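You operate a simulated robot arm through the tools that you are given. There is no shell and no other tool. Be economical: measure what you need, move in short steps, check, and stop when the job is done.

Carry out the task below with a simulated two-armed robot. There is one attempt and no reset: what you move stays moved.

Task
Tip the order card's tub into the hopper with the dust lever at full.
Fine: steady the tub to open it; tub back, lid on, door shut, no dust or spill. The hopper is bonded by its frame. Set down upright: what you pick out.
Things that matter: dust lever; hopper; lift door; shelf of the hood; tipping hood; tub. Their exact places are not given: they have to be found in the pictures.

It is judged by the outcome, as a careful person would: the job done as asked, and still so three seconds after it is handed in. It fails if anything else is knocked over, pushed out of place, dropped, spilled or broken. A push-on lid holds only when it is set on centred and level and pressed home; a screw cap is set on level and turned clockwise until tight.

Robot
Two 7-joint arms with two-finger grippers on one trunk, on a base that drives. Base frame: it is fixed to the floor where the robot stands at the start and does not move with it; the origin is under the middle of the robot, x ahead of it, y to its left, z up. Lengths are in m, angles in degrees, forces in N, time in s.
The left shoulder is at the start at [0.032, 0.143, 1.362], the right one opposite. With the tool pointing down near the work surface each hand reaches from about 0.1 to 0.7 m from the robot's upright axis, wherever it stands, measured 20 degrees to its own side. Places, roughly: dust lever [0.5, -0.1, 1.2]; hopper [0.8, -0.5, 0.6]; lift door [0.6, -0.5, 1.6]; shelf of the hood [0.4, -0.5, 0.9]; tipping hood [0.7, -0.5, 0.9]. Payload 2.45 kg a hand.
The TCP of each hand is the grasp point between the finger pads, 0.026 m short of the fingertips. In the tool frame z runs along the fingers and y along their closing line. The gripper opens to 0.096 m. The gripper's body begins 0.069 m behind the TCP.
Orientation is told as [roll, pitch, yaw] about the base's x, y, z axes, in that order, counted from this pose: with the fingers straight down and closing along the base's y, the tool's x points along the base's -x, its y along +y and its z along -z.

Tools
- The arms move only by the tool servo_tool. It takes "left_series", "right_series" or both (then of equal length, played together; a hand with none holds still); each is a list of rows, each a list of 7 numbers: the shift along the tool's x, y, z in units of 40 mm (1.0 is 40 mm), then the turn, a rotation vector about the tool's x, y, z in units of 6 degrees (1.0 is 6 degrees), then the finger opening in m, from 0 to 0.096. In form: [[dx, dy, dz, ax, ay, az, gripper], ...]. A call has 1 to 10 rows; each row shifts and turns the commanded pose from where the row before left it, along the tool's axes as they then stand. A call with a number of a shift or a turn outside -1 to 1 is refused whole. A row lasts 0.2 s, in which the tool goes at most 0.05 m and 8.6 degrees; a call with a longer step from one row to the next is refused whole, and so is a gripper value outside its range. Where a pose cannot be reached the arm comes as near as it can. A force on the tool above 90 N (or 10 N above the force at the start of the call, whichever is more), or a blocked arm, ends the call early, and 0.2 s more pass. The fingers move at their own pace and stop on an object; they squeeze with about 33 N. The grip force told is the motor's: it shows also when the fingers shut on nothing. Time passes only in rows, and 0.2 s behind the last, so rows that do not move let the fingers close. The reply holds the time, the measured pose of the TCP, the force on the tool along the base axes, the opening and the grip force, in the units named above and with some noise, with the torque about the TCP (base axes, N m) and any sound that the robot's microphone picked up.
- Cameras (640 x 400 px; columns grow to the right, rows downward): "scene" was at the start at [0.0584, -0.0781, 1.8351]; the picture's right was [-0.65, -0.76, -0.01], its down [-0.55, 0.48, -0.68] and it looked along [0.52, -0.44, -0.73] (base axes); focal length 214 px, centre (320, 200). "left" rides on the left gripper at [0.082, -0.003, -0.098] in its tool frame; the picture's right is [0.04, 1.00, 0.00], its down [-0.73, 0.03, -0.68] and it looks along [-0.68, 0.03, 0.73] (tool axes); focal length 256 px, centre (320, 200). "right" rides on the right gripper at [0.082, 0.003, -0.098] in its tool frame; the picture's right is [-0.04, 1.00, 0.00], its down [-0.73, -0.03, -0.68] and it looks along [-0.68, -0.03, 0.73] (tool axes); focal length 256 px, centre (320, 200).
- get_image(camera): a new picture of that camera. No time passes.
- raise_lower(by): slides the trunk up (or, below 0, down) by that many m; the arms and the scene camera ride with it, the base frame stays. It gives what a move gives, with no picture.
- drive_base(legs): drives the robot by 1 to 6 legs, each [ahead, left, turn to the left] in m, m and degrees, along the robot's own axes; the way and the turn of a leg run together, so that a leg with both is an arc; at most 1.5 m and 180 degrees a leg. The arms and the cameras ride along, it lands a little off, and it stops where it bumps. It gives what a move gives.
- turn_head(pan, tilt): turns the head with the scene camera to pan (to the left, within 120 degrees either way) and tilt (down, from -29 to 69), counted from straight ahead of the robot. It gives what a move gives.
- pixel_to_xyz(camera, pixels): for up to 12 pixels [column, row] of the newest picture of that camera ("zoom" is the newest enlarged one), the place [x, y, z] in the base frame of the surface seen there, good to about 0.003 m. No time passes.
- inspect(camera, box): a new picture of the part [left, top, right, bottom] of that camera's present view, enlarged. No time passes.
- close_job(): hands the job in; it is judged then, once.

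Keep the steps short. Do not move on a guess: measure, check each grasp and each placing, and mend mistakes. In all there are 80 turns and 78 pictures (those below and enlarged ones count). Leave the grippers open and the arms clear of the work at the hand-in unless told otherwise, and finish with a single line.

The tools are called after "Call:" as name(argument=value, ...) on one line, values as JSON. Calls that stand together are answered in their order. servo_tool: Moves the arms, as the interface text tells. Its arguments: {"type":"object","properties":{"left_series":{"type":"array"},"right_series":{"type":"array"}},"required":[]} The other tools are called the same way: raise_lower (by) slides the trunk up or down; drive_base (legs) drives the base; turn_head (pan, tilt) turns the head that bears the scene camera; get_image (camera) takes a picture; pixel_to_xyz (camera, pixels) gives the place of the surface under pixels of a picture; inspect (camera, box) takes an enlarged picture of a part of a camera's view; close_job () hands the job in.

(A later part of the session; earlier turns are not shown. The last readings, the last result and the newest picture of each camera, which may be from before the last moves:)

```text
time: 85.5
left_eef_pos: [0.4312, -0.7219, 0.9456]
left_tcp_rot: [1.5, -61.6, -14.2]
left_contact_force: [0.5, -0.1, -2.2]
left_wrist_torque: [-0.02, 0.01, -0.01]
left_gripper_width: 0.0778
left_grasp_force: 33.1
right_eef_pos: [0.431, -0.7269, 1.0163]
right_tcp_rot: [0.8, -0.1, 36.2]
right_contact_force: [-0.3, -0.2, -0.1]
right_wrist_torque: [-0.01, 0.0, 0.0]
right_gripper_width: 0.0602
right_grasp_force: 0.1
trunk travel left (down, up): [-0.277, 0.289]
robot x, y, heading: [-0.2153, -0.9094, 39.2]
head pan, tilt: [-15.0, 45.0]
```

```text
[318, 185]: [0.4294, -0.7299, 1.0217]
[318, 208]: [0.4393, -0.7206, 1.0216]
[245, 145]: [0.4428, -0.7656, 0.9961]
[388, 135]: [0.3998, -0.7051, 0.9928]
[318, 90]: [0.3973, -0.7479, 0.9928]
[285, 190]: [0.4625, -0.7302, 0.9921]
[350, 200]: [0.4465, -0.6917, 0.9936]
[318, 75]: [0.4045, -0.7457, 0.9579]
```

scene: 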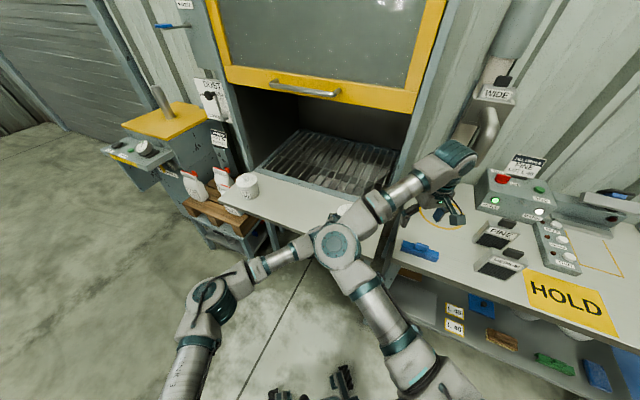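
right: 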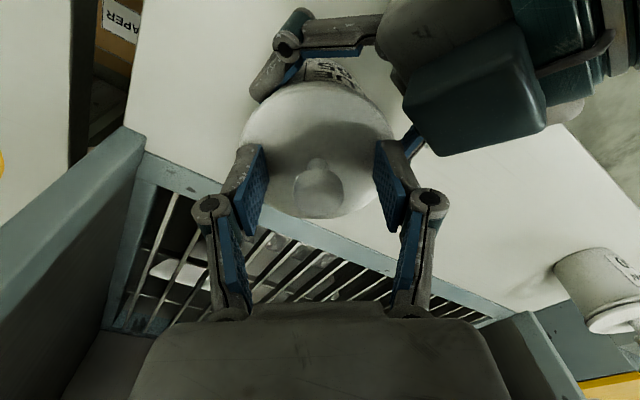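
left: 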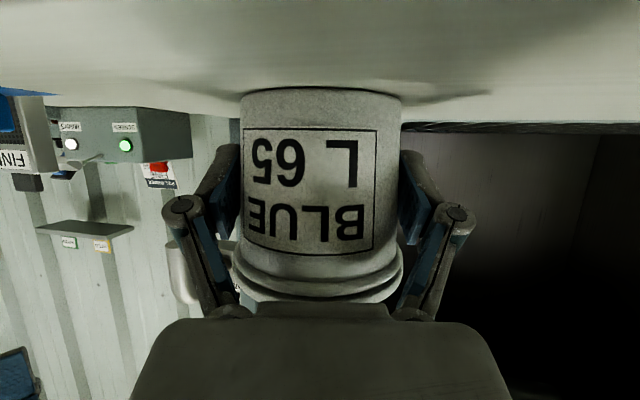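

The lid is level and the knob is centred. I'll set the tub back down 4 mm onto the shelf and close the right fingers on the knob.

Call:
servo_tool(left_series=[[0.09, 0, 0.05, 0, 0, 0, 0.06], [0, 0, 0, 0, 0, 0, 0.06], [0, 0, 0, 0, 0, 0, 0.06], [0, 0, 0, 0, 0, 0, 0.06], [0, 0, 0, 0, 0, 0, 0.06]], right_series=[[0, 0, 0, 0, 0, 0, 0.06], [0, 0, 0, 0, 0, 0, 0.03], [0, 0, 0, 0, 0, 0, 0.01], [0, 0, 0, 0, 0, 0, 0.0], [0, 0, 0, 0, 0, 0, 0.0]])

Call:
get_image(camera="right")

```text
time: 86.7
left_eef_pos: [0.4332, -0.7244, 0.9415]
left_tcp_rot: [1.6, -61.6, -14.5]
left_contact_force: [2.5, 0.6, 4.7]
left_wrist_torque: [-0.21, 0.09, 0.04]
left_gripper_width: 0.0775
left_grasp_force: 33.3
right_eef_pos: [0.4328, -0.7295, 1.0162]
right_tcp_rot: [0.9, -0.1, 36.2]
right_contact_force: [0.5, -2.1, 0.2]
right_wrist_torque: [-0.1, 0.0, -0.03]
right_gripper_width: 0.0233
right_grasp_force: 33.1
trunk travel left (down, up): [-0.277, 0.289]
robot x, y, heading: [-0.2154, -0.9077, 39.6]
head pan, tilt: [-15.0, 45.0]
heard: snap
```

```text
25 pictures are left
```

right: 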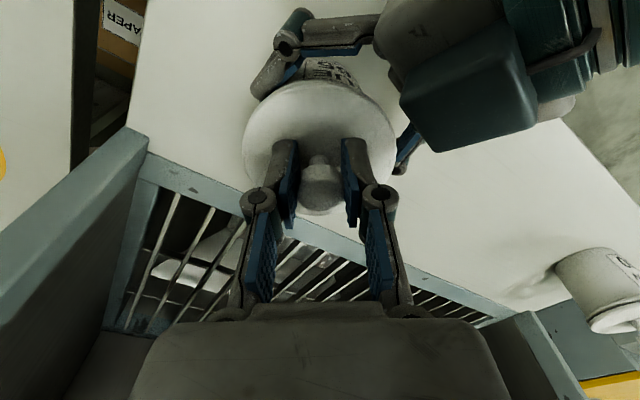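

A snap was heard and the knob is held (0.023 m). I'll lift the lid straight up slowly while the left hand steadies the tub.

Call:
servo_tool(right_series=[[0, 0, -0.15, 0, 0, 0, 0.0], [0, 0, -0.2, 0, 0, 0, 0.0], [0, 0, -0.3, 0, 0, 0, 0.0], [0, 0, -0.5, 0, 0, 0, 0.0], [0, 0, -0.6, 0, 0, 0, 0.0], [0, 0, -0.6, 0, 0, 0, 0.0]], left_series=[[0, 0, 0, 0, 0, 0, 0.06], [0, 0, 0, 0, 0, 0, 0.06], [0, 0, 0, 0, 0, 0, 0.06], [0, 0, 0, 0, 0, 0, 0.06], [0, 0, 0, 0, 0, 0, 0.06], [0, 0, 0, 0, 0, 0, 0.06]])

Call:
get_image(camera="right")

```text
time: 88.1
left_eef_pos: [0.4312, -0.7238, 0.9412]
left_tcp_rot: [1.7, -61.5, -14.4]
left_contact_force: [0.5, -0.2, 9.9]
left_wrist_torque: [-0.2, 0.21, -0.02]
left_gripper_width: 0.0776
left_grasp_force: 33.2
right_eef_pos: [0.4322, -0.7324, 1.1105]
right_tcp_rot: [0.9, 0.0, 36.3]
right_contact_force: [-0.2, 0.1, -0.4]
right_wrist_torque: [-0.01, 0.01, 0.04]
right_gripper_width: 0.0236
right_grasp_force: 33.3
trunk travel left (down, up): [-0.277, 0.289]
robot x, y, heading: [-0.2159, -0.9056, 39.5]
head pan, tilt: [-15.0, 45.0]
```

```text
24 pictures are left
```

right: 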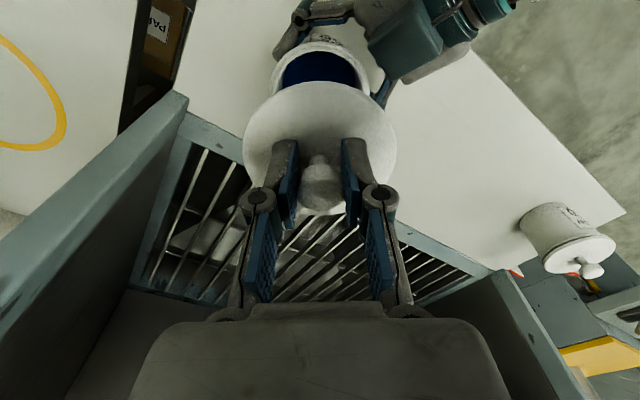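

The lid is off and held in the right hand. The tub shows blue content. I'll move the right hand with the lid aside and look inside the tub.

Call:
servo_tool(right_series=[[0.3, -0.4, -0.1, 0, 0, 0, 0.0], [0.7, -0.6, -0.1, 0, 0, 0, 0.0], [0.7, -0.6, -0.1, 0, 0, 0, 0.0], [0.7, -0.6, 0, 0, 0, 0, 0.0], [0.7, -0.6, 0, 0, 0, 0, 0.0], [0.7, -0.6, 0, 0, 0, 0, 0.0], [0.4, -0.3, 0, 0, 0, 0, 0.0]], left_series=[[0, 0, 0, 0, 0, 0, 0.06], [0, 0, 0, 0, 0, 0, 0.06], [0, 0, 0, 0, 0, 0, 0.06], [0, 0, 0, 0, 0, 0, 0.06], [0, 0, 0, 0, 0, 0, 0.06], [0, 0, 0, 0, 0, 0, 0.06], [0, 0, 0, 0, 0, 0, 0.06]])

Call:
inspect(camera="scene", box=[220, 100, 460, 260])

Call:
get_image(camera="right")

```text
time: 89.7
left_eef_pos: [0.4311, -0.7232, 0.9407]
left_tcp_rot: [1.7, -61.5, -14.4]
left_contact_force: [0.7, 1.4, 9.9]
left_wrist_torque: [-0.24, 0.16, 0.02]
left_gripper_width: 0.0774
left_grasp_force: 33.4
right_eef_pos: [0.3885, -0.9517, 1.1175]
right_tcp_rot: [0.9, -0.1, 36.3]
right_contact_force: [0.6, -0.4, -0.7]
right_wrist_torque: [0.03, 0.02, 0.01]
right_gripper_width: 0.0234
right_grasp_force: 33.1
right hand out of reach, approached as far as the arm can: row 2
trunk travel left (down, up): [-0.277, 0.289]
robot x, y, heading: [-0.2203, -0.9071, 39.6]
head pan, tilt: [-15.0, 45.0]
```

```text
2.50 times, centred on (340, 180) of scene
```

zoom: 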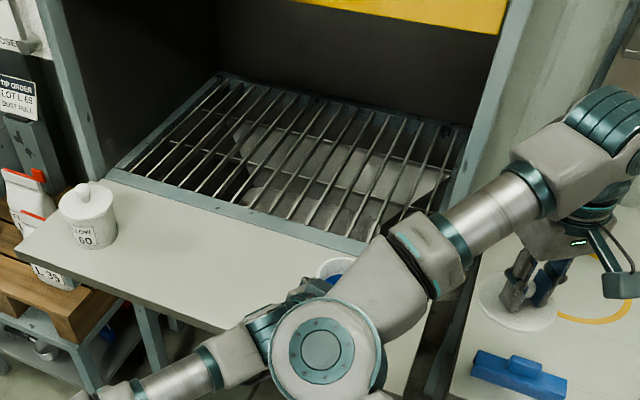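

```text
22 pictures are left
```

right: 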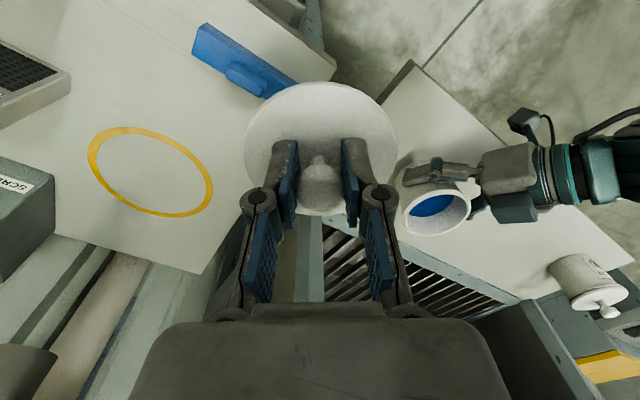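

The content is smooth blue powder with nothing in it. I'll lift the tub 7 cm level and check the grip before driving.

Call:
servo_tool(left_series=[[-0.2, 0, -0.1, 0, 0, 0, 0.06], [-0.45, 0, -0.25, 0, 0, 0, 0.06], [-0.45, 0, -0.25, 0, 0, 0, 0.06], [-0.45, 0, -0.24, 0, 0, 0, 0.06], [0, 0, 0, 0, 0, 0, 0.06]], right_series=[[0, 0, 0, 0, 0, 0, 0.0], [0, 0, 0, 0, 0, 0, 0.0], [0, 0, 0, 0, 0, 0, 0.0], [0, 0, 0, 0, 0, 0, 0.0], [0, 0, 0, 0, 0, 0, 0.0]])

Call:
get_image(camera="left")

```text
time: 90.9
left_eef_pos: [0.4331, -0.7239, 1.0129]
left_tcp_rot: [1.7, -61.6, -14.3]
left_contact_force: [-0.5, -0.4, -1.8]
left_wrist_torque: [0.03, -0.03, 0.01]
left_gripper_width: 0.0775
left_grasp_force: 32.9
right_eef_pos: [0.3888, -0.9493, 1.116]
right_tcp_rot: [0.9, -0.1, 36.2]
right_contact_force: [-0.1, 0.0, -0.4]
right_wrist_torque: [-0.02, 0.02, 0.01]
right_gripper_width: 0.0235
right_grasp_force: 33.3
trunk travel left (down, up): [-0.277, 0.289]
robot x, y, heading: [-0.2155, -0.9073, 39.5]
head pan, tilt: [-15.0, 45.0]
```

```text
21 pictures are left
```

left: 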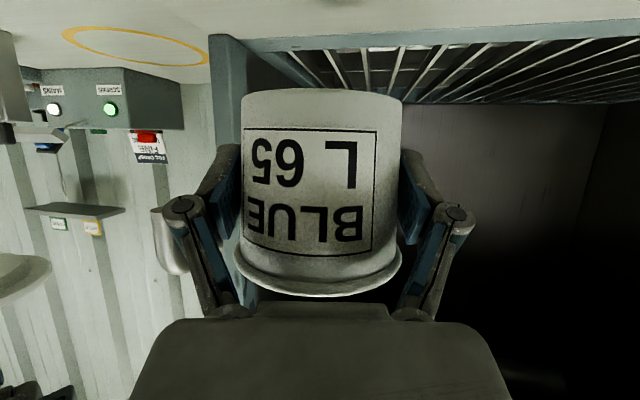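

The tub is level and firm. I'll drive back clear of the shelf, turn to face the hood squarely, and shift left.

Call:
drive_base(legs=[[-0.2315, 0.191, 0], [0, 0, -39.5], [0, 0.52, 0]])

Call:
turn_head(pan=0, tilt=45)

Call:
get_image(camera="scene")

```text
time: 97.4
left_eef_pos: [0.1019, -0.711, 1.006]
left_tcp_rot: [2.9, -60.7, -55.9]
left_contact_force: [-1.8, -1.0, -1.4]
left_wrist_torque: [0.08, -0.06, 0.15]
left_gripper_width: 0.077
left_grasp_force: 32.7
right_eef_pos: [-0.0756, -0.8552, 1.106]
right_tcp_rot: [2.0, -0.1, -4.2]
right_contact_force: [-1.4, -1.2, -1.3]
right_wrist_torque: [0.12, -0.12, -0.02]
right_gripper_width: 0.0232
right_grasp_force: 33.5
trunk travel left (down, up): [-0.277, 0.289]
robot x, y, heading: [-0.5108, -0.4117, -0.7]
head pan, tilt: [-15.0, 45.0]
```

```text
time: 98.2
left_eef_pos: [0.0971, -0.7091, 1.0126]
left_tcp_rot: [2.9, -61.1, -56.0]
left_contact_force: [0.2, -0.2, -2.4]
left_wrist_torque: [0.03, 0.05, 0.01]
left_gripper_width: 0.0771
left_grasp_force: 33.2
right_eef_pos: [-0.0825, -0.8539, 1.1127]
right_tcp_rot: [1.7, -0.3, -4.3]
right_contact_force: [-0.1, -0.2, -1.1]
right_wrist_torque: [0.06, 0.02, 0.0]
right_gripper_width: 0.0232
right_grasp_force: 32.9
trunk travel left (down, up): [-0.277, 0.289]
robot x, y, heading: [-0.5105, -0.4165, -1.1]
head pan, tilt: [0.0, 45.0]
```

```text
20 pictures are left
```

scene: 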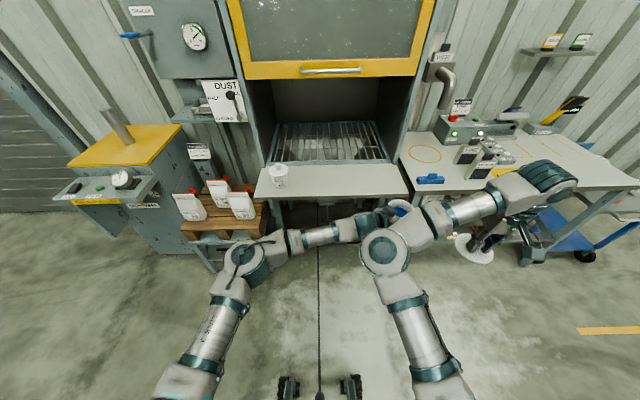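

With free space here, I'll swing the left hand's heading to straight ahead about the vertical (the tub stays upright) and shift the tub to the middle.

Call:
servo_tool(left_series=[[0.243, 0.367, -0.443, -0.875, 0.03, -0.485, 0.06], [0.223, 0.418, -0.407, -0.875, 0.03, -0.485, 0.06], [0.2, 0.464, -0.367, -0.875, 0.03, -0.485, 0.06], [0.176, 0.506, -0.322, -0.875, 0.03, -0.485, 0.06], [0.15, 0.541, -0.274, -0.875, 0.03, -0.485, 0.06], [0.122, 0.571, -0.223, -0.875, 0.03, -0.485, 0.06], [0.093, 0.594, -0.169, -0.875, 0.03, -0.485, 0.06], [0.062, 0.611, -0.115, -0.875, 0.03, -0.485, 0.06], [0, 0, 0, 0, 0, 0, 0.06]], right_series=[[0, 0, 0, 0, 0, 0, 0.0], [0, 0, 0, 0, 0, 0, 0.0], [0, 0, 0, 0, 0, 0, 0.0], [0, 0, 0, 0, 0, 0, 0.0], [0, 0, 0, 0, 0, 0, 0.0], [0, 0, 0, 0, 0, 0, 0.0], [0, 0, 0, 0, 0, 0, 0.0], [0, 0, 0, 0, 0, 0, 0.0], [0, 0, 0, 0, 0, 0, 0.0]])

Call:
get_image(camera="scene")

```text
time: 100.2
left_eef_pos: [0.0956, -0.4846, 1.0208]
left_tcp_rot: [0.8, -60.9, -5.8]
left_contact_force: [-0.5, 0.0, -0.9]
left_wrist_torque: [0.0, 0.02, 0.02]
left_gripper_width: 0.0772
left_grasp_force: 32.7
right_eef_pos: [-0.081, -0.8257, 1.1214]
right_tcp_rot: [0.7, -0.3, -4.2]
right_contact_force: [0.4, 0.6, -0.6]
right_wrist_torque: [-0.05, 0.02, -0.02]
right_gripper_width: 0.0232
right_grasp_force: 33.1
trunk travel left (down, up): [-0.277, 0.289]
robot x, y, heading: [-0.51, -0.4083, -0.6]
head pan, tilt: [0.0, 45.0]
```

```text
19 pictures are left
```

scene: 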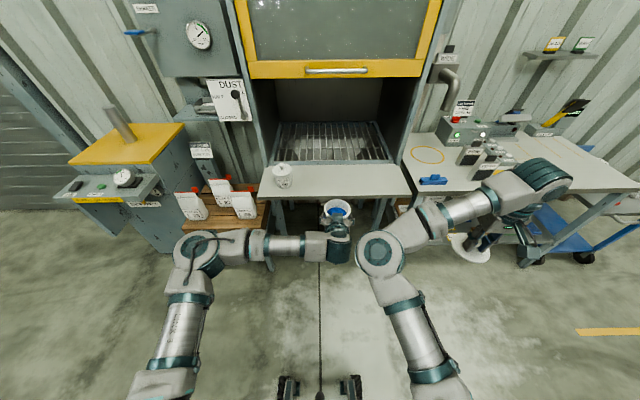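

The tub is level at the centre line. I'll check the left forearm and elbow heights against the yellow tub before driving in.

Call:
pixel_to_xyz(camera="scene", pixels=[[200, 250], [195, 232], [285, 235], [285, 255], [330, 235], [340, 258], [380, 245], [283, 170], [338, 165], [300, 158], [330, 135], [337, 210]])

```text
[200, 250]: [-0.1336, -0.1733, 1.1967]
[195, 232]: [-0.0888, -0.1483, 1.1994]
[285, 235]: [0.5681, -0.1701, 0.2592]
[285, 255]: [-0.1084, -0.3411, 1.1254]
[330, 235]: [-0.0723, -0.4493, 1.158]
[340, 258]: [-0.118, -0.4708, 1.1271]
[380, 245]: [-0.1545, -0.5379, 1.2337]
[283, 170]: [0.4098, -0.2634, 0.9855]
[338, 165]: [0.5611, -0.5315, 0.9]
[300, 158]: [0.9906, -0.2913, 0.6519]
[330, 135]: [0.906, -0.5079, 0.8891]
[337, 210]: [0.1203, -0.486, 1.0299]
```

I'll raise the trunk 0.08 m for clearance above the yellow tub, then drive ahead 0.48 m.

Call:
raise_lower(by=0.08)

Call:
drive_base(legs=[[0.24, 0, 0.3], [0.24, 0, 0.3]])

Call:
get_image(camera="scene")

```text
time: 101.3
left_eef_pos: [0.0956, -0.4682, 1.0976]
left_tcp_rot: [-0.6, -60.9, -4.7]
left_contact_force: [1.7, 1.8, -2.2]
left_wrist_torque: [-0.05, 0.06, -0.08]
left_gripper_width: 0.0769
left_grasp_force: 32.9
right_eef_pos: [-0.0793, -0.8098, 1.2051]
right_tcp_rot: [-0.1, -0.3, -4.1]
right_contact_force: [0.6, 1.5, -0.1]
right_wrist_torque: [-0.12, 0.01, 0.0]
right_gripper_width: 0.023
right_grasp_force: 32.6
trunk travel left (down, up): [-0.357, 0.209]
robot x, y, heading: [-0.5092, -0.4101, -0.9]
head pan, tilt: [0.0, 45.0]
```

```text
time: 104.5
left_eef_pos: [0.5674, -0.5038, 1.0964]
left_tcp_rot: [2.8, -60.8, -7.1]
left_contact_force: [-0.8, -2.3, -2.6]
left_wrist_torque: [0.05, -0.03, 0.09]
left_gripper_width: 0.077
left_grasp_force: 33.2
right_eef_pos: [0.3959, -0.8505, 1.1924]
right_tcp_rot: [1.7, -0.3, -3.6]
right_contact_force: [-0.2, -0.6, -0.7]
right_wrist_torque: [0.09, -0.04, 0.02]
right_gripper_width: 0.0231
right_grasp_force: 33.1
trunk travel left (down, up): [-0.357, 0.209]
robot x, y, heading: [-0.0385, -0.4178, -0.2]
head pan, tilt: [0.0, 45.0]
```

```text
18 pictures are left
```

scene: 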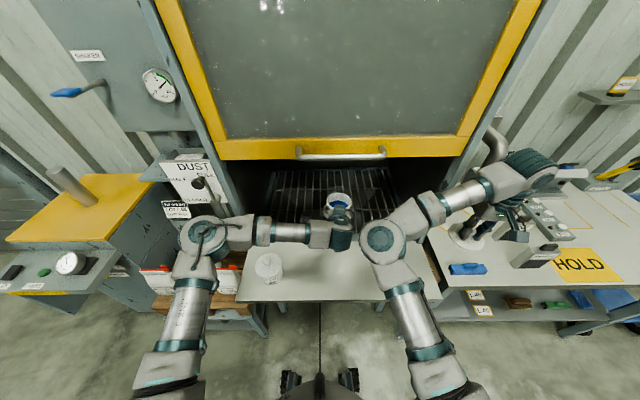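

The tub is at the mouth of the hood. I'll extend it over the grille to about x = 0.73 and look down at it.

Call:
servo_tool(left_series=[[-0.2, 0.05, 0.4, 0, 0, 0, 0.06], [-0.35, 0.07, 0.65, 0, 0, 0, 0.06], [-0.4, 0.07, 0.7, 0, 0, 0, 0.06], [-0.4, 0.07, 0.7, 0, 0, 0, 0.06], [-0.35, 0.07, 0.65, 0, 0, 0, 0.06], [-0.22, 0.03, 0.4, 0, 0, 0, 0.06], [0, 0, 0, 0, 0, 0, 0.06]], right_series=[[0, 0, 0, 0, 0, 0, 0.0], [0, 0, 0, 0, 0, 0, 0.0], [0, 0, 0, 0, 0, 0, 0.0], [0, 0, 0, 0, 0, 0, 0.0], [0, 0, 0, 0, 0, 0, 0.0], [0, 0, 0, 0, 0, 0, 0.0], [0, 0, 0, 0, 0, 0, 0.0]])

Call:
inspect(camera="scene", box=[230, 120, 430, 260])

```text
time: 106.1
left_eef_pos: [0.7256, -0.4916, 1.1003]
left_tcp_rot: [1.4, -61.0, -5.9]
left_contact_force: [-1.2, 0.6, -2.7]
left_wrist_torque: [-0.01, -0.04, 0.06]
left_gripper_width: 0.0766
left_grasp_force: 33.2
right_eef_pos: [0.3928, -0.8381, 1.2008]
right_tcp_rot: [0.9, -0.4, -3.6]
right_contact_force: [-0.5, -0.1, 0.0]
right_wrist_torque: [0.01, -0.05, -0.01]
right_gripper_width: 0.0232
right_grasp_force: 33.1
trunk travel left (down, up): [-0.357, 0.209]
robot x, y, heading: [-0.0401, -0.4229, 0.2]
head pan, tilt: [0.0, 45.0]
```

```text
2.86 times, centred on (330, 190) of scene
```

zoom: 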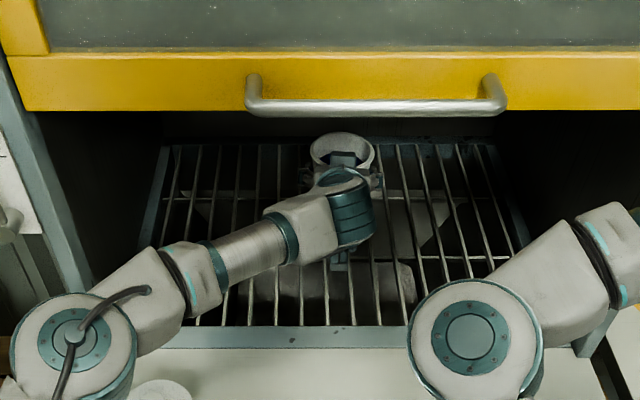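

The tub is over the middle of the grille. I'll begin tipping by rolling about the finger axis.

Call:
servo_tool(left_series=[[0, 0, 0, 0, 0, 0.6, 0.06], [0, 0, 0, 0, 0, 1, 0.06], [0, 0, 0, 0, 0, 1, 0.06], [0, 0, 0, 0, 0, 1, 0.06], [0, 0, 0, 0, 0, 1, 0.06], [0, 0, 0, 0, 0, 1, 0.06], [0, 0, 0, 0, 0, 1, 0.06], [0, 0, 0, 0, 0, 1, 0.06], [0, 0, 0, 0, 0, 1, 0.06], [0, 0, 0, 0, 0, 1, 0.06]])

```text
time: 108.3
left_eef_pos: [0.726, -0.484, 1.0996]
left_tcp_rot: [56.9, -27.7, -77.8]
left_contact_force: [0.7, 0.5, -1.7]
left_wrist_torque: [0.02, 0.08, 0.05]
left_gripper_width: 0.0768
left_grasp_force: 33.2
right_eef_pos: [0.3929, -0.8281, 1.2021]
right_tcp_rot: [0.8, -0.4, -3.5]
right_contact_force: [-0.2, 0.3, -0.2]
right_wrist_torque: [-0.01, 0.04, 0.01]
right_gripper_width: 0.0232
right_grasp_force: 32.6
trunk travel left (down, up): [-0.357, 0.209]
robot x, y, heading: [-0.0357, -0.4193, -0.2]
head pan, tilt: [0.0, 45.0]
```

Rolled about 58° without trouble. I'll go on, more slowly through the pour.

Call:
servo_tool(left_series=[[0, 0, 0, 0, 0, 0.7, 0.06], [0, 0, 0, 0, 0, 0.7, 0.06], [0, 0, 0, 0, 0, 0.7, 0.06], [0, 0, 0, 0, 0, 0.7, 0.06], [0, 0, 0, 0, 0, 0.8, 0.06], [0, 0, 0, 0, 0, 0.8, 0.06], [0, 0, 0, 0, 0, 0.8, 0.06], [0, 0, 0, 0, 0, 0.9, 0.06], [0, 0, 0, 0, 0, 1, 0.06], [0, 0, 0, 0, 0, 1, 0.06]])

Call:
servo_tool(left_series=[[0, 0, 0, 0, 0.3, 0.9, 0.06], [0, 0, 0, 0, 0.3, 0.9, 0.06], [0, 0, 0, 0, 0.4, 0.9, 0.06], [0, 0, 0, 0, 0.5, 0.9, 0.06], [0, 0, 0, 0, 0.6, 0.7, 0.06], [0, 0, 0, 0, 0.7, 0.5, 0.06], [0, 0, 0, 0, 0.7, 0.3, 0.06], [0, 0, 0, 0, 0.7, 0, 0.06], [0, 0, 0, 0, 0, 0, 0.06], [0, 0, 0, 0, 0, 0, 0.06]])

Call:
inspect(camera="scene", box=[230, 120, 430, 260])

Call:
get_image(camera="left")

```text
time: 110.5
left_eef_pos: [0.7216, -0.4777, 1.1012]
left_tcp_rot: [60.9, -7.3, -90.4]
left_contact_force: [0.5, 0.5, -1.8]
left_wrist_torque: [-0.03, 0.03, -0.01]
left_gripper_width: 0.0763
left_grasp_force: 32.7
left hand out of reach, approached as far as the arm can: row 6, 7, 8, 9, 10
right_eef_pos: [0.3938, -0.8248, 1.2042]
right_tcp_rot: [0.4, -0.4, -3.4]
right_contact_force: [0.4, -1.0, -0.2]
right_wrist_torque: [0.02, 0.03, 0.02]
right_gripper_width: 0.0231
right_grasp_force: 33.0
trunk travel left (down, up): [-0.357, 0.209]
robot x, y, heading: [-0.0381, -0.4155, -0.2]
head pan, tilt: [0.0, 45.0]
```

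```text
time: 112.7
left_eef_pos: [0.7129, -0.4879, 1.105]
left_tcp_rot: [60.6, -4.9, -86.9]
left_contact_force: [0.3, -0.3, -2.0]
left_wrist_torque: [0.03, -0.01, 0.01]
left_gripper_width: 0.0765
left_grasp_force: 33.2
left hand out of reach, approached as far as the arm can: row 1, 2, 3, 4, 5, 6, 7, 8
right_eef_pos: [0.3937, -0.836, 1.1995]
right_tcp_rot: [0.9, -0.3, -3.4]
right_contact_force: [0.0, -0.7, -0.6]
right_wrist_torque: [0.01, -0.02, 0.02]
right_gripper_width: 0.0233
right_grasp_force: 32.8
trunk travel left (down, up): [-0.357, 0.209]
robot x, y, heading: [-0.0397, -0.4187, -0.1]
head pan, tilt: [0.0, 45.0]
```

```text
2.86 times, centred on (330, 190) of scene
```

zoom: 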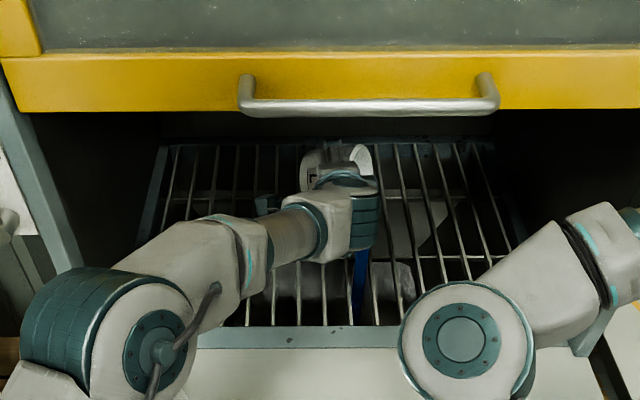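

```text
15 pictures are left
```

left: 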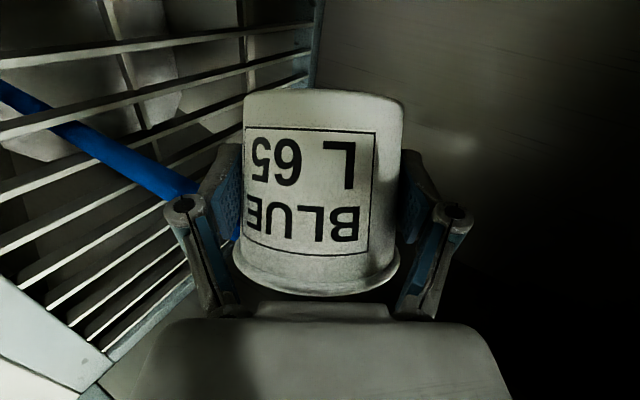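

A blue stream falls through the grille, but the wrist stops at about 75° of tilt. I'll roll back through upright to the other side, where the wrist should have more range.

Call:
servo_tool(left_series=[[0, 0, 0, 0, 0, -1, 0.06], [0, 0, 0, 0, 0, -1, 0.06], [0, 0, 0, 0, 0, -1, 0.06], [0, 0, 0, 0, 0, -1, 0.06], [0, 0, 0, 0, 0, -1, 0.06], [0, 0, 0, 0, 0, -1, 0.06], [0, 0, 0, 0, 0, -1, 0.06], [0, 0, 0, 0, 0, -1, 0.06], [0, 0, 0, 0, 0, -1, 0.06], [0, 0, 0, 0, 0, -1, 0.06]])

Call:
servo_tool(left_series=[[0, 0, 0, 0, 0, -1, 0.06], [0, 0, 0, 0, 0, -1, 0.06], [0, 0, 0, 0, 0, -1, 0.06], [0, 0, 0, 0, 0, -1, 0.06], [0, 0, 0, 0, 0, -1, 0.06], [0, 0, 0, 0, 0, -1, 0.06], [0, 0, 0, 0, 0, -1, 0.06], [0, 0, 0, 0, 0, -1, 0.06], [0, 0, 0, 0, 0, -1, 0.06], [0, 0, 0, 0, 0, -1, 0.06]])

Call:
servo_tool(left_series=[[0, 0, 0, 0, 0, -0.9, 0.06], [0, 0, 0, 0, 0, -0.9, 0.06], [0, 0, 0, 0, 0, -0.9, 0.06], [0, 0, 0, 0, 0, -0.9, 0.06], [0, 0, 0, 0, 0, -0.9, 0.06], [0, 0, 0, 0, 0, -0.9, 0.06], [0, 0, 0, 0, 0, -0.9, 0.06], [0, 0, 0, 0, 0, -0.9, 0.06], [0, 0, 0, 0, 0, -0.9, 0.06], [0, 0, 0, 0, 0, -0.9, 0.06]])

```text
time: 114.9
left_eef_pos: [0.7136, -0.4791, 1.106]
left_tcp_rot: [36.0, -52.8, -42.0]
left_contact_force: [0.1, 0.4, -2.4]
left_wrist_torque: [0.03, 0.02, 0.0]
left_gripper_width: 0.0764
left_grasp_force: 33.0
right_eef_pos: [0.3934, -0.8279, 1.2034]
right_tcp_rot: [0.6, -0.6, -3.5]
right_contact_force: [0.1, 0.4, 0.2]
right_wrist_torque: [-0.01, -0.03, 0.02]
right_gripper_width: 0.0232
right_grasp_force: 32.9
trunk travel left (down, up): [-0.357, 0.209]
robot x, y, heading: [-0.0393, -0.4186, -0.1]
head pan, tilt: [0.0, 45.0]
```

```text
time: 117.1
left_eef_pos: [0.713, -0.4815, 1.1053]
left_tcp_rot: [-46.1, -45.0, 56.2]
left_contact_force: [-0.3, -0.7, -2.2]
left_wrist_torque: [-0.04, 0.01, -0.01]
left_gripper_width: 0.0763
left_grasp_force: 33.2
right_eef_pos: [0.3933, -0.8307, 1.2024]
right_tcp_rot: [0.7, -0.6, -3.5]
right_contact_force: [0.1, -0.2, -1.2]
right_wrist_torque: [0.01, -0.01, -0.03]
right_gripper_width: 0.0228
right_grasp_force: 32.9
trunk travel left (down, up): [-0.357, 0.209]
robot x, y, heading: [-0.0362, -0.4202, -0.1]
head pan, tilt: [0.0, 45.0]
```

```text
time: 119.3
left_eef_pos: [0.7118, -0.4846, 1.1056]
left_tcp_rot: [-60.7, -0.2, 90.2]
left_contact_force: [0.6, 0.6, -1.6]
left_wrist_torque: [-0.02, 0.02, -0.01]
left_gripper_width: 0.0761
left_grasp_force: 33.7
right_eef_pos: [0.3918, -0.8301, 1.203]
right_tcp_rot: [0.7, -0.5, -3.5]
right_contact_force: [-0.7, 0.2, -1.2]
right_wrist_torque: [-0.01, 0.01, 0.01]
right_gripper_width: 0.0233
right_grasp_force: 33.0
trunk travel left (down, up): [-0.357, 0.209]
robot x, y, heading: [-0.0369, -0.4203, 0.0]
head pan, tilt: [0.0, 45.0]
```

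No limit on this side at 90°. I'll continue over to about 180°.

Call:
servo_tool(left_series=[[0, 0, 0, 0, 0, -0.9, 0.06], [0, 0, 0, 0, 0, -0.9, 0.06], [0, 0, 0, 0, 0, -0.9, 0.06], [0, 0, 0, 0, 0, -0.9, 0.06], [0, 0, 0, 0, 0, -0.9, 0.06], [0, 0, 0, 0, 0, -0.9, 0.06], [0, 0, 0, 0, 0, -0.9, 0.06], [0, 0, 0, 0, 0, -0.9, 0.06], [0, 0, 0, 0, 0, -0.9, 0.06], [0, 0, 0, 0, 0, -0.9, 0.06]])

Call:
servo_tool(left_series=[[0, 0, 0, 0, 0.4, -0.7, 0.06], [0, 0, 0, 0, 0.4, -0.7, 0.06], [0, 0, 0, 0, 0.5, -0.6, 0.06], [0, 0, 0, 0, 0.5, -0.5, 0.06], [0, 0, 0, 0, 0.5, 0, 0.06], [0, 0, 0, 0, 0.5, 0, 0.06], [0, 0, 0, 0, 0, 0, 0.06], [0, 0, 0, 0, 0, 0, 0.06], [0, 0, 0, 0, 0, 0, 0.06], [0, 0, 0, 0, 0, 0, 0.06]])

Call:
get_image(camera="left")

Call:
inspect(camera="scene", box=[230, 120, 430, 260])

```text
time: 121.5
left_eef_pos: [0.7124, -0.4823, 1.1055]
left_tcp_rot: [-46.3, 44.7, 124.1]
left_contact_force: [0.9, -0.3, -1.0]
left_wrist_torque: [0.03, -0.01, -0.01]
left_gripper_width: 0.0755
left_grasp_force: 33.1
right_eef_pos: [0.3934, -0.8289, 1.2019]
right_tcp_rot: [0.6, -0.5, -3.5]
right_contact_force: [0.1, -0.4, 0.3]
right_wrist_torque: [0.02, 0.01, 0.02]
right_gripper_width: 0.0233
right_grasp_force: 33.0
trunk travel left (down, up): [-0.357, 0.209]
robot x, y, heading: [-0.0373, -0.4219, -0.4]
head pan, tilt: [0.0, 45.0]
```

```text
time: 123.7
left_eef_pos: [0.7113, -0.4822, 1.1048]
left_tcp_rot: [-51.8, 67.0, 119.1]
left_contact_force: [0.1, 0.3, 0.3]
left_wrist_torque: [-0.03, 0.04, 0.0]
left_gripper_width: 0.0758
left_grasp_force: 33.5
right_eef_pos: [0.3926, -0.83, 1.2031]
right_tcp_rot: [0.7, -0.5, -3.5]
right_contact_force: [0.0, 0.6, -0.8]
right_wrist_torque: [-0.01, 0.03, -0.01]
right_gripper_width: 0.0234
right_grasp_force: 33.1
trunk travel left (down, up): [-0.357, 0.209]
robot x, y, heading: [-0.0388, -0.4158, 0.1]
head pan, tilt: [0.0, 45.0]
```

```text
14 pictures are left
```

left: 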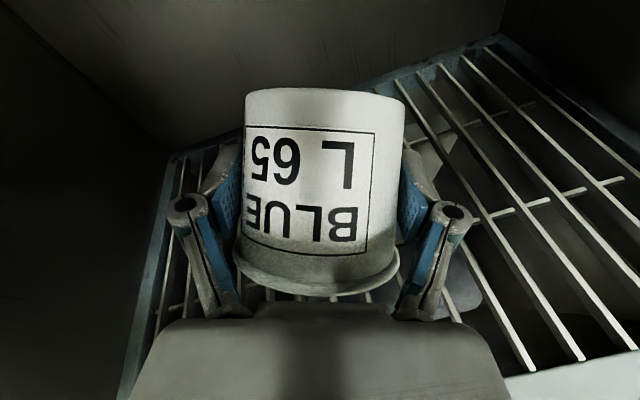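

```text
2.86 times, centred on (330, 190) of scene
```

zoom: 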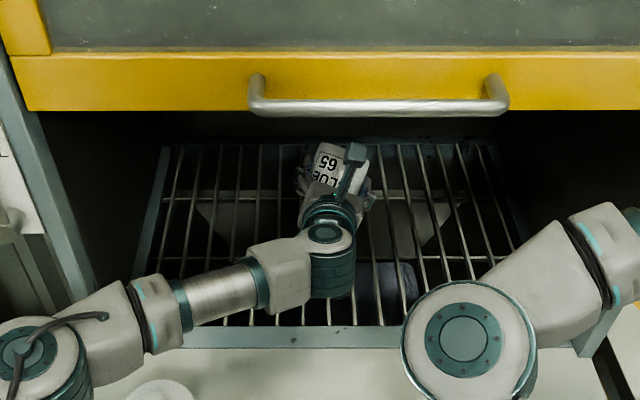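

The tub is upside down and empty: the stream has ended and the weight reading is about 0. I'll reverse the motion to bring it upright inside the hood.

Call:
servo_tool(left_series=[[0, 0, 0, 0, -0.5, 0, 0.06], [0, 0, 0, 0, -0.5, 0, 0.06], [0, 0, 0, 0, -0.5, 0.5, 0.06], [0, 0, 0, 0, -0.5, 0.6, 0.06], [0, 0, 0, 0, -0.4, 0.7, 0.06], [0, 0, 0, 0, -0.4, 0.7, 0.06], [0, 0, 0, 0, 0, 1, 0.06], [0, 0, 0, 0, 0, 1, 0.06], [0, 0, 0, 0, 0, 1, 0.06], [0, 0, 0, 0, 0, 1, 0.06]])

Call:
servo_tool(left_series=[[0, 0, 0, 0, 0, 1, 0.06], [0, 0, 0, 0, 0, 1, 0.06], [0, 0, 0, 0, 0, 1, 0.06], [0, 0, 0, 0, 0, 1, 0.06], [0, 0, 0, 0, 0, 1, 0.06], [0, 0, 0, 0, 0, 1, 0.06], [0, 0, 0, 0, 0, 1, 0.06], [0, 0, 0, 0, 0, 1, 0.06], [0, 0, 0, 0, 0, 1, 0.06], [0, 0, 0, 0, 0, 1, 0.06]])

Call:
servo_tool(left_series=[[0, 0, 0, 0, 0, 1, 0.06], [0, 0, 0, 0, 0, 1, 0.06], [0, 0, 0, 0, 0, 1, 0.06], [0, 0, 0, 0, 0, 1, 0.06], [0, 0, 0, 0, 0, 1, 0.06], [0, 0, 0, 0, 0, 1, 0.06], [0, 0, 0, 0, 0, 1, 0.06], [0, 0, 0, 0, 0, 1, 0.06], [0, 0, 0, 0, 0, 1, 0.06], [0, 0, 0, 0, 0, 1, 0.06]])

Call:
inspect(camera="scene", box=[230, 120, 430, 260])

```text
time: 125.9
left_eef_pos: [0.712, -0.4828, 1.1047]
left_tcp_rot: [-57.3, 25.5, 105.8]
left_contact_force: [0.4, 0.5, 0.0]
left_wrist_torque: [0.01, 0.02, -0.01]
left_gripper_width: 0.0756
left_grasp_force: 33.2
right_eef_pos: [0.3938, -0.8296, 1.2022]
right_tcp_rot: [0.7, -0.5, -3.5]
right_contact_force: [-0.5, 0.3, -0.1]
right_wrist_torque: [0.02, 0.01, 0.01]
right_gripper_width: 0.0231
right_grasp_force: 32.5
trunk travel left (down, up): [-0.357, 0.209]
robot x, y, heading: [-0.0392, -0.4182, 0.2]
head pan, tilt: [0.0, 45.0]
```

```text
time: 128.1
left_eef_pos: [0.7119, -0.4815, 1.1067]
left_tcp_rot: [-56.9, -26.2, 74.4]
left_contact_force: [0.1, -0.3, -0.1]
left_wrist_torque: [0.02, 0.01, -0.01]
left_gripper_width: 0.0754
left_grasp_force: 33.0
right_eef_pos: [0.3929, -0.8311, 1.2026]
right_tcp_rot: [0.7, -0.6, -3.5]
right_contact_force: [0.1, -0.1, -0.7]
right_wrist_torque: [-0.01, -0.03, -0.04]
right_gripper_width: 0.023
right_grasp_force: 33.5
trunk travel left (down, up): [-0.357, 0.209]
robot x, y, heading: [-0.0369, -0.4162, -0.1]
head pan, tilt: [0.0, 45.0]
```

```text
time: 130.3
left_eef_pos: [0.7124, -0.482, 1.1058]
left_tcp_rot: [0.7, -60.8, -0.5]
left_contact_force: [-0.1, -0.1, -1.2]
left_wrist_torque: [-0.04, -0.02, 0.0]
left_gripper_width: 0.0756
left_grasp_force: 32.8
right_eef_pos: [0.3925, -0.8297, 1.2018]
right_tcp_rot: [0.7, -0.4, -3.4]
right_contact_force: [0.5, 0.5, 0.0]
right_wrist_torque: [0.0, 0.03, 0.0]
right_gripper_width: 0.0232
right_grasp_force: 33.0
trunk travel left (down, up): [-0.357, 0.209]
robot x, y, heading: [-0.0357, -0.417, -0.2]
head pan, tilt: [0.0, 45.0]
```

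```text
2.86 times, centred on (330, 190) of scene
```

zoom: 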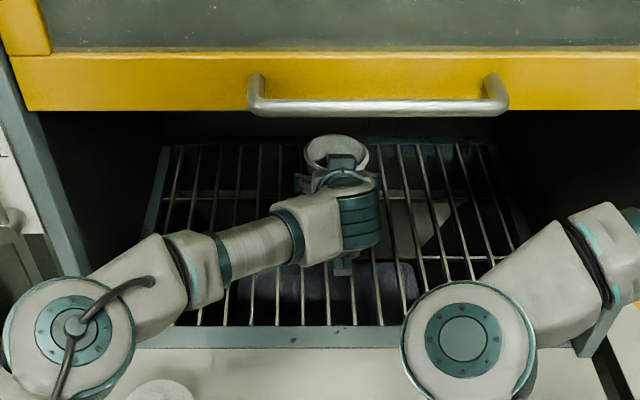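

The tub is upright and empty (white inside). I'll retract it out of the hood, drive back, and swing the hand to the earlier heading.

Call:
servo_tool(left_series=[[0.25, 0, -0.45, 0, 0, 0, 0.06], [0.38, 0, -0.68, 0, 0, 0, 0.06], [0.4, 0, -0.7, 0, 0, 0, 0.06], [0.4, 0, -0.7, 0, 0, 0, 0.06], [0.4, 0, -0.74, 0, 0, 0, 0.06]], right_series=[[0, 0, 0, 0, 0, 0, 0.0], [0, 0, 0, 0, 0, 0, 0.0], [0, 0, 0, 0, 0, 0, 0.0], [0, 0, 0, 0, 0, 0, 0.0], [0, 0, 0, 0, 0, 0, 0.0]])

Call:
drive_base(legs=[[-0.48, 0, 0]])

Call:
raise_lower(by=-0.08)

Call:
servo_tool(left_series=[[0, -0.7, 0, 0.873, 0, 0.488, 0.06], [-0.035, -0.697, 0.064, 0.873, 0, 0.488, 0.06], [-0.07, -0.685, 0.128, 0.873, 0, 0.488, 0.06], [-0.104, -0.666, 0.19, 0.873, 0, 0.488, 0.06], [-0.137, -0.64, 0.25, 0.873, 0, 0.488, 0.06], [-0.168, -0.606, 0.307, 0.873, 0, 0.488, 0.06], [-0.198, -0.566, 0.361, 0.873, 0, 0.488, 0.06], [-0.225, -0.52, 0.411, 0.873, 0, 0.488, 0.06], [0, 0, 0, 0.4, 0, 0.22, 0.06], [0, 0, 0, 0, 0, 0, 0.06]], right_series=[[0, 0, 0, 0, 0, 0, 0.0], [0, 0, 0, 0, 0, 0, 0.0], [0, 0, 0, 0, 0, 0, 0.0], [0, 0, 0, 0, 0, 0, 0.0], [0, 0, 0, 0, 0, 0, 0.0], [0, 0, 0, 0, 0, 0, 0.0], [0, 0, 0, 0, 0, 0, 0.0], [0, 0, 0, 0, 0, 0, 0.0], [0, 0, 0, 0, 0, 0, 0.0], [0, 0, 0, 0, 0, 0, 0.0]])

```text
time: 131.5
left_eef_pos: [0.5589, -0.4807, 1.1065]
left_tcp_rot: [0.5, -60.8, -0.2]
left_contact_force: [-0.3, 0.0, -1.4]
left_wrist_torque: [-0.04, 0.01, 0.01]
left_gripper_width: 0.0755
left_grasp_force: 32.6
right_eef_pos: [0.3924, -0.8301, 1.2019]
right_tcp_rot: [0.7, -0.6, -3.6]
right_contact_force: [-0.1, -0.2, 0.2]
right_wrist_torque: [0.01, 0.05, 0.0]
right_gripper_width: 0.0231
right_grasp_force: 33.3
trunk travel left (down, up): [-0.357, 0.209]
robot x, y, heading: [-0.0374, -0.4214, 0.0]
head pan, tilt: [0.0, 45.0]
```

```text
time: 134.3
left_eef_pos: [0.0771, -0.4835, 1.106]
left_tcp_rot: [0.5, -60.6, -0.8]
left_contact_force: [0.4, -1.2, -0.7]
left_wrist_torque: [0.02, 0.03, -0.02]
left_gripper_width: 0.0756
left_grasp_force: 32.7
right_eef_pos: [-0.0942, -0.8311, 1.202]
right_tcp_rot: [0.7, -0.4, -3.9]
right_contact_force: [0.0, -0.4, -0.1]
right_wrist_torque: [0.03, 0.0, -0.01]
right_gripper_width: 0.0232
right_grasp_force: 33.1
trunk travel left (down, up): [-0.357, 0.209]
robot x, y, heading: [-0.5212, -0.4145, -0.7]
head pan, tilt: [0.0, 45.0]
```

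```text
time: 135.5
left_eef_pos: [0.0716, -0.4846, 1.0288]
left_tcp_rot: [0.5, -61.0, -0.9]
left_contact_force: [-0.6, -0.4, -0.6]
left_wrist_torque: [-0.01, 0.0, 0.02]
left_gripper_width: 0.0757
left_grasp_force: 32.7
right_eef_pos: [-0.0991, -0.8316, 1.1241]
right_tcp_rot: [0.7, -0.8, -4.1]
right_contact_force: [0.3, -0.4, -0.7]
right_wrist_torque: [0.0, -0.04, 0.02]
right_gripper_width: 0.023
right_grasp_force: 33.0
trunk travel left (down, up): [-0.277, 0.289]
robot x, y, heading: [-0.5186, -0.4148, -1.0]
head pan, tilt: [0.0, 45.0]
```

```text
time: 137.7
left_eef_pos: [0.0722, -0.7083, 1.0275]
left_tcp_rot: [0.5, -60.6, -51.6]
left_contact_force: [-0.7, -0.2, -0.4]
left_wrist_torque: [-0.03, 0.01, 0.03]
left_gripper_width: 0.0757
left_grasp_force: 33.1
right_eef_pos: [-0.0979, -0.8303, 1.1234]
right_tcp_rot: [0.7, -0.7, -4.0]
right_contact_force: [-0.2, 0.9, -1.0]
right_wrist_torque: [0.0, -0.01, 0.04]
right_gripper_width: 0.0229
right_grasp_force: 33.0
trunk travel left (down, up): [-0.277, 0.289]
robot x, y, heading: [-0.5251, -0.4166, -0.6]
head pan, tilt: [0.0, 45.0]
```

Tub level at heading -52°. I'll drive back to the earlier stance: shift right, turn 40° left, then ahead.

Call:
drive_base(legs=[[0, -0.49, 0], [0, 0, 40.2], [0.24, -0.197, 0]])

Call:
turn_head(pan=-15, tilt=45)

Call:
get_image(camera="left")

```text
time: 144.2
left_eef_pos: [0.4081, -0.7281, 1.0335]
left_tcp_rot: [-1.1, -61.7, -10.2]
left_contact_force: [0.5, 0.2, -0.9]
left_wrist_torque: [-0.01, 0.06, -0.05]
left_gripper_width: 0.0754
left_grasp_force: 33.1
right_eef_pos: [0.3536, -0.9305, 1.1331]
right_tcp_rot: [-0.6, -0.9, 36.3]
right_contact_force: [1.0, 2.0, -0.1]
right_wrist_torque: [-0.07, 0.05, -0.01]
right_gripper_width: 0.0231
right_grasp_force: 33.0
trunk travel left (down, up): [-0.277, 0.289]
robot x, y, heading: [-0.2249, -0.8997, 39.3]
head pan, tilt: [0.0, 45.0]
```

```text
time: 144.9
left_eef_pos: [0.407, -0.7293, 1.0351]
left_tcp_rot: [-0.2, -61.5, -10.8]
left_contact_force: [0.3, 0.7, -0.5]
left_wrist_torque: [-0.06, 0.04, -0.07]
left_gripper_width: 0.0755
left_grasp_force: 33.3
right_eef_pos: [0.3538, -0.9331, 1.1326]
right_tcp_rot: [-0.3, -1.0, 36.2]
right_contact_force: [0.2, 0.1, -0.4]
right_wrist_torque: [-0.05, 0.02, -0.02]
right_gripper_width: 0.0229
right_grasp_force: 33.3
trunk travel left (down, up): [-0.277, 0.289]
robot x, y, heading: [-0.2234, -0.8958, 39.3]
head pan, tilt: [-15.0, 45.0]
```

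```text
11 pictures are left
```

left: 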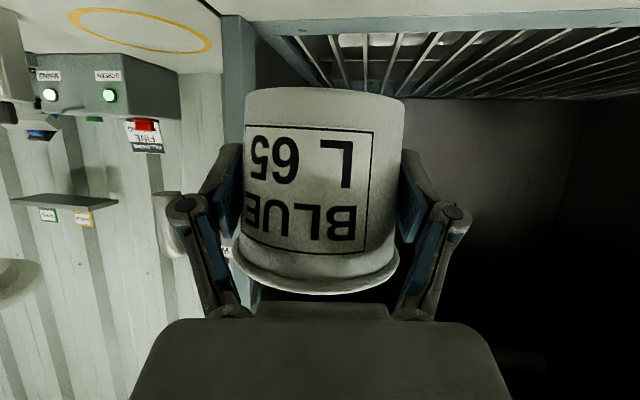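

Tub above its place, level. I'll set it down at about (0.433, -0.722), where the right hand can reach it.

Call:
servo_tool(left_series=[[0.3, 0.1, 0.3, 0, 0, 0, 0.06], [0.4, 0.1, 0.38, 0, 0, 0, 0.06], [0.4, 0.09, 0.38, 0, 0, 0, 0.06], [0.35, 0, 0.32, 0, 0, 0, 0.06], [0.2, 0, 0.18, 0, 0, 0, 0.06], [0.09, 0, 0.08, 0, 0, 0, 0.06], [0, 0, 0, 0, 0, 0, 0.06]], right_series=[[0, 0, 0, 0, 0, 0, 0.0], [0, 0, 0, 0, 0, 0, 0.0], [0, 0, 0, 0, 0, 0, 0.0], [0, 0, 0, 0, 0, 0, 0.0], [0, 0, 0, 0, 0, 0, 0.0], [0, 0, 0, 0, 0, 0, 0.0], [0, 0, 0, 0, 0, 0, 0.0]])

```text
time: 146.5
left_eef_pos: [0.4416, -0.7384, 0.9397]
left_tcp_rot: [0.5, -61.1, -11.8]
left_contact_force: [1.3, -3.7, 14.4]
left_wrist_torque: [0.23, -0.04, -0.05]
left_gripper_width: 0.0756
left_grasp_force: 32.9
right_eef_pos: [0.3619, -0.948, 1.129]
right_tcp_rot: [0.5, -1.0, 36.1]
right_contact_force: [0.4, 0.4, 0.0]
right_wrist_torque: [0.0, 0.03, -0.02]
right_gripper_width: 0.023
right_grasp_force: 33.1
trunk travel left (down, up): [-0.277, 0.289]
robot x, y, heading: [-0.2223, -0.9003, 39.4]
head pan, tilt: [-15.0, 45.0]
```

The tub stands on the shelf (14 N upward). I'll bring the right hand with the lid above it.

Call:
servo_tool(right_series=[[-0.4, 0.25, 0, 0, 0, 0, 0.0], [-0.7, 0.45, 0, 0, 0, 0, 0.0], [-0.7, 0.46, 0, 0, 0, 0, 0.0], [-0.7, 0.46, 0, 0, 0, 0, 0.0], [-0.7, 0.46, 0, 0, 0, 0, 0.0], [-0.7, 0.45, 0, 0, 0, 0, 0.0], [-0.7, 0.45, 0, 0, 0, 0, 0.0], [0, 0, 0, 0, 0, 0, 0.0]], left_series=[[0, 0, 0, 0, 0, 0, 0.06], [0, 0, 0, 0, 0, 0, 0.06], [0, 0, 0, 0, 0, 0, 0.06], [0, 0, 0, 0, 0, 0, 0.06], [0, 0, 0, 0, 0, 0, 0.06], [0, 0, 0, 0, 0, 0, 0.06], [0, 0, 0, 0, 0, 0, 0.06], [0, 0, 0, 0, 0, 0, 0.06]])

Call:
get_image(camera="right")

```text
time: 148.3
left_eef_pos: [0.4419, -0.7395, 0.9382]
left_tcp_rot: [0.8, -60.8, -11.8]
left_contact_force: [-4.7, -1.6, 17.2]
left_wrist_torque: [-0.09, -0.12, 0.0]
left_gripper_width: 0.0752
left_grasp_force: 33.0
right_eef_pos: [0.4486, -0.7514, 1.1323]
right_tcp_rot: [0.6, -1.0, 35.9]
right_contact_force: [-0.6, 1.2, -0.1]
right_wrist_torque: [0.01, 0.01, -0.01]
right_gripper_width: 0.023
right_grasp_force: 32.7
right hand out of reach, approached as far as the arm can: row 3
trunk travel left (down, up): [-0.277, 0.289]
robot x, y, heading: [-0.2238, -0.9006, 39.3]
head pan, tilt: [-15.0, 45.0]
```

```text
10 pictures are left
```

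right: 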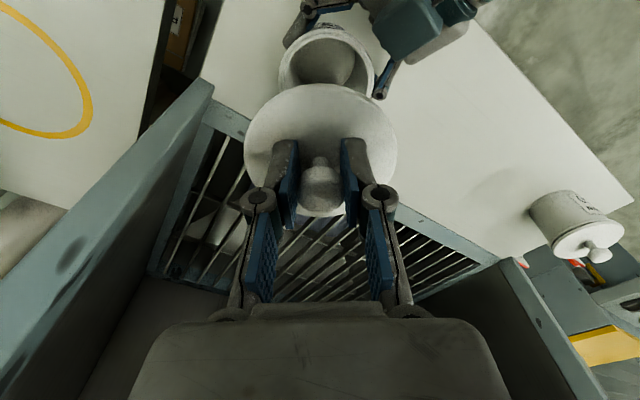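

Call:
pixel_to_xyz(camera="right", pixels=[[282, 66], [371, 68], [327, 30], [282, 78], [372, 80], [300, 38], [355, 40], [320, 120], [252, 140], [392, 140]])

```text
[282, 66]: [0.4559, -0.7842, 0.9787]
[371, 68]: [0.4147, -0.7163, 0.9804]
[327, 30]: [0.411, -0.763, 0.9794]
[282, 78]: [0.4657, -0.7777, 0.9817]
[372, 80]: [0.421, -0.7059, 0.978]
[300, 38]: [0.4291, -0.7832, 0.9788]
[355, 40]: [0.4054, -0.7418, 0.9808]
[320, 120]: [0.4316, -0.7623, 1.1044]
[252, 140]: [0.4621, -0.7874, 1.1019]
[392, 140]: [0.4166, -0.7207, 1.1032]
```

Call:
pixel_to_xyz(camera="right", pixels=[[247, 150], [393, 150], [320, 88], [270, 105], [372, 105], [262, 190], [384, 185], [306, 213], [320, 165], [320, 195], [318, 26], [336, 26]])

```text
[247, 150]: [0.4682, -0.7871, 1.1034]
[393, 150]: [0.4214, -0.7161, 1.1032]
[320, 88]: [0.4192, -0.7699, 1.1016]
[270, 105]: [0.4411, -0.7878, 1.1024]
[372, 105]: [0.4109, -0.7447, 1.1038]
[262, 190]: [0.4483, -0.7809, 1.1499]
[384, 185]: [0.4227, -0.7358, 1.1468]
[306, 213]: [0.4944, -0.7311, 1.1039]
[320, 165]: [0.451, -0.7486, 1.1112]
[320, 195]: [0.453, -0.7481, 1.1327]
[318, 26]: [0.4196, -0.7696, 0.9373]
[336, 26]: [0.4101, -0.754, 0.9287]
```

By the same picture, the lid must shift (-0.007, +0.006) to centre over the rim. I'll shift, descend to about 15 mm above seating, and check the readings.

Call:
servo_tool(right_series=[[0.03, 0.11, 0.2, 0, 0, 0, 0.0], [0.02, 0.1, 0.5, 0, 0, 0, 0.0], [0, 0, 0.7, 0, 0, 0, 0.0], [0, 0, 0.7, 0, 0, 0, 0.0], [0, 0, 0.45, 0, 0, 0, 0.0], [0, 0, 0, 0, 0, 0, 0.0], [0, 0, 0, 0, 0, 0, 0.0]], left_series=[[0, 0, 0, 0, 0, 0, 0.06], [0, 0, 0, 0, 0, 0, 0.06], [0, 0, 0, 0, 0, 0, 0.06], [0, 0, 0, 0, 0, 0, 0.06], [0, 0, 0, 0, 0, 0, 0.06], [0, 0, 0, 0, 0, 0, 0.06], [0, 0, 0, 0, 0, 0, 0.06]])

Call:
get_image(camera="right")

```text
time: 149.9
left_eef_pos: [0.4417, -0.7391, 0.9389]
left_tcp_rot: [0.8, -60.8, -11.8]
left_contact_force: [-4.5, -1.4, 14.7]
left_wrist_torque: [-0.15, -0.19, -0.03]
left_gripper_width: 0.0751
left_grasp_force: 33.5
right_eef_pos: [0.4451, -0.7425, 1.0298]
right_tcp_rot: [0.6, -1.1, 36.2]
right_contact_force: [0.4, 0.1, -1.2]
right_wrist_torque: [0.0, 0.04, 0.02]
right_gripper_width: 0.023
right_grasp_force: 33.3
trunk travel left (down, up): [-0.277, 0.289]
robot x, y, heading: [-0.2208, -0.9003, 39.4]
head pan, tilt: [-15.0, 45.0]
```

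```text
9 pictures are left
```

right: 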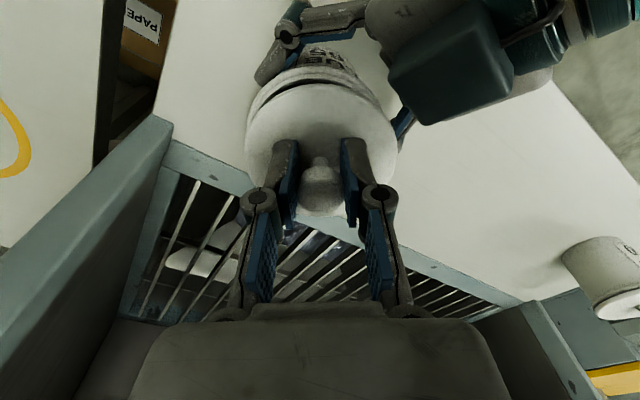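

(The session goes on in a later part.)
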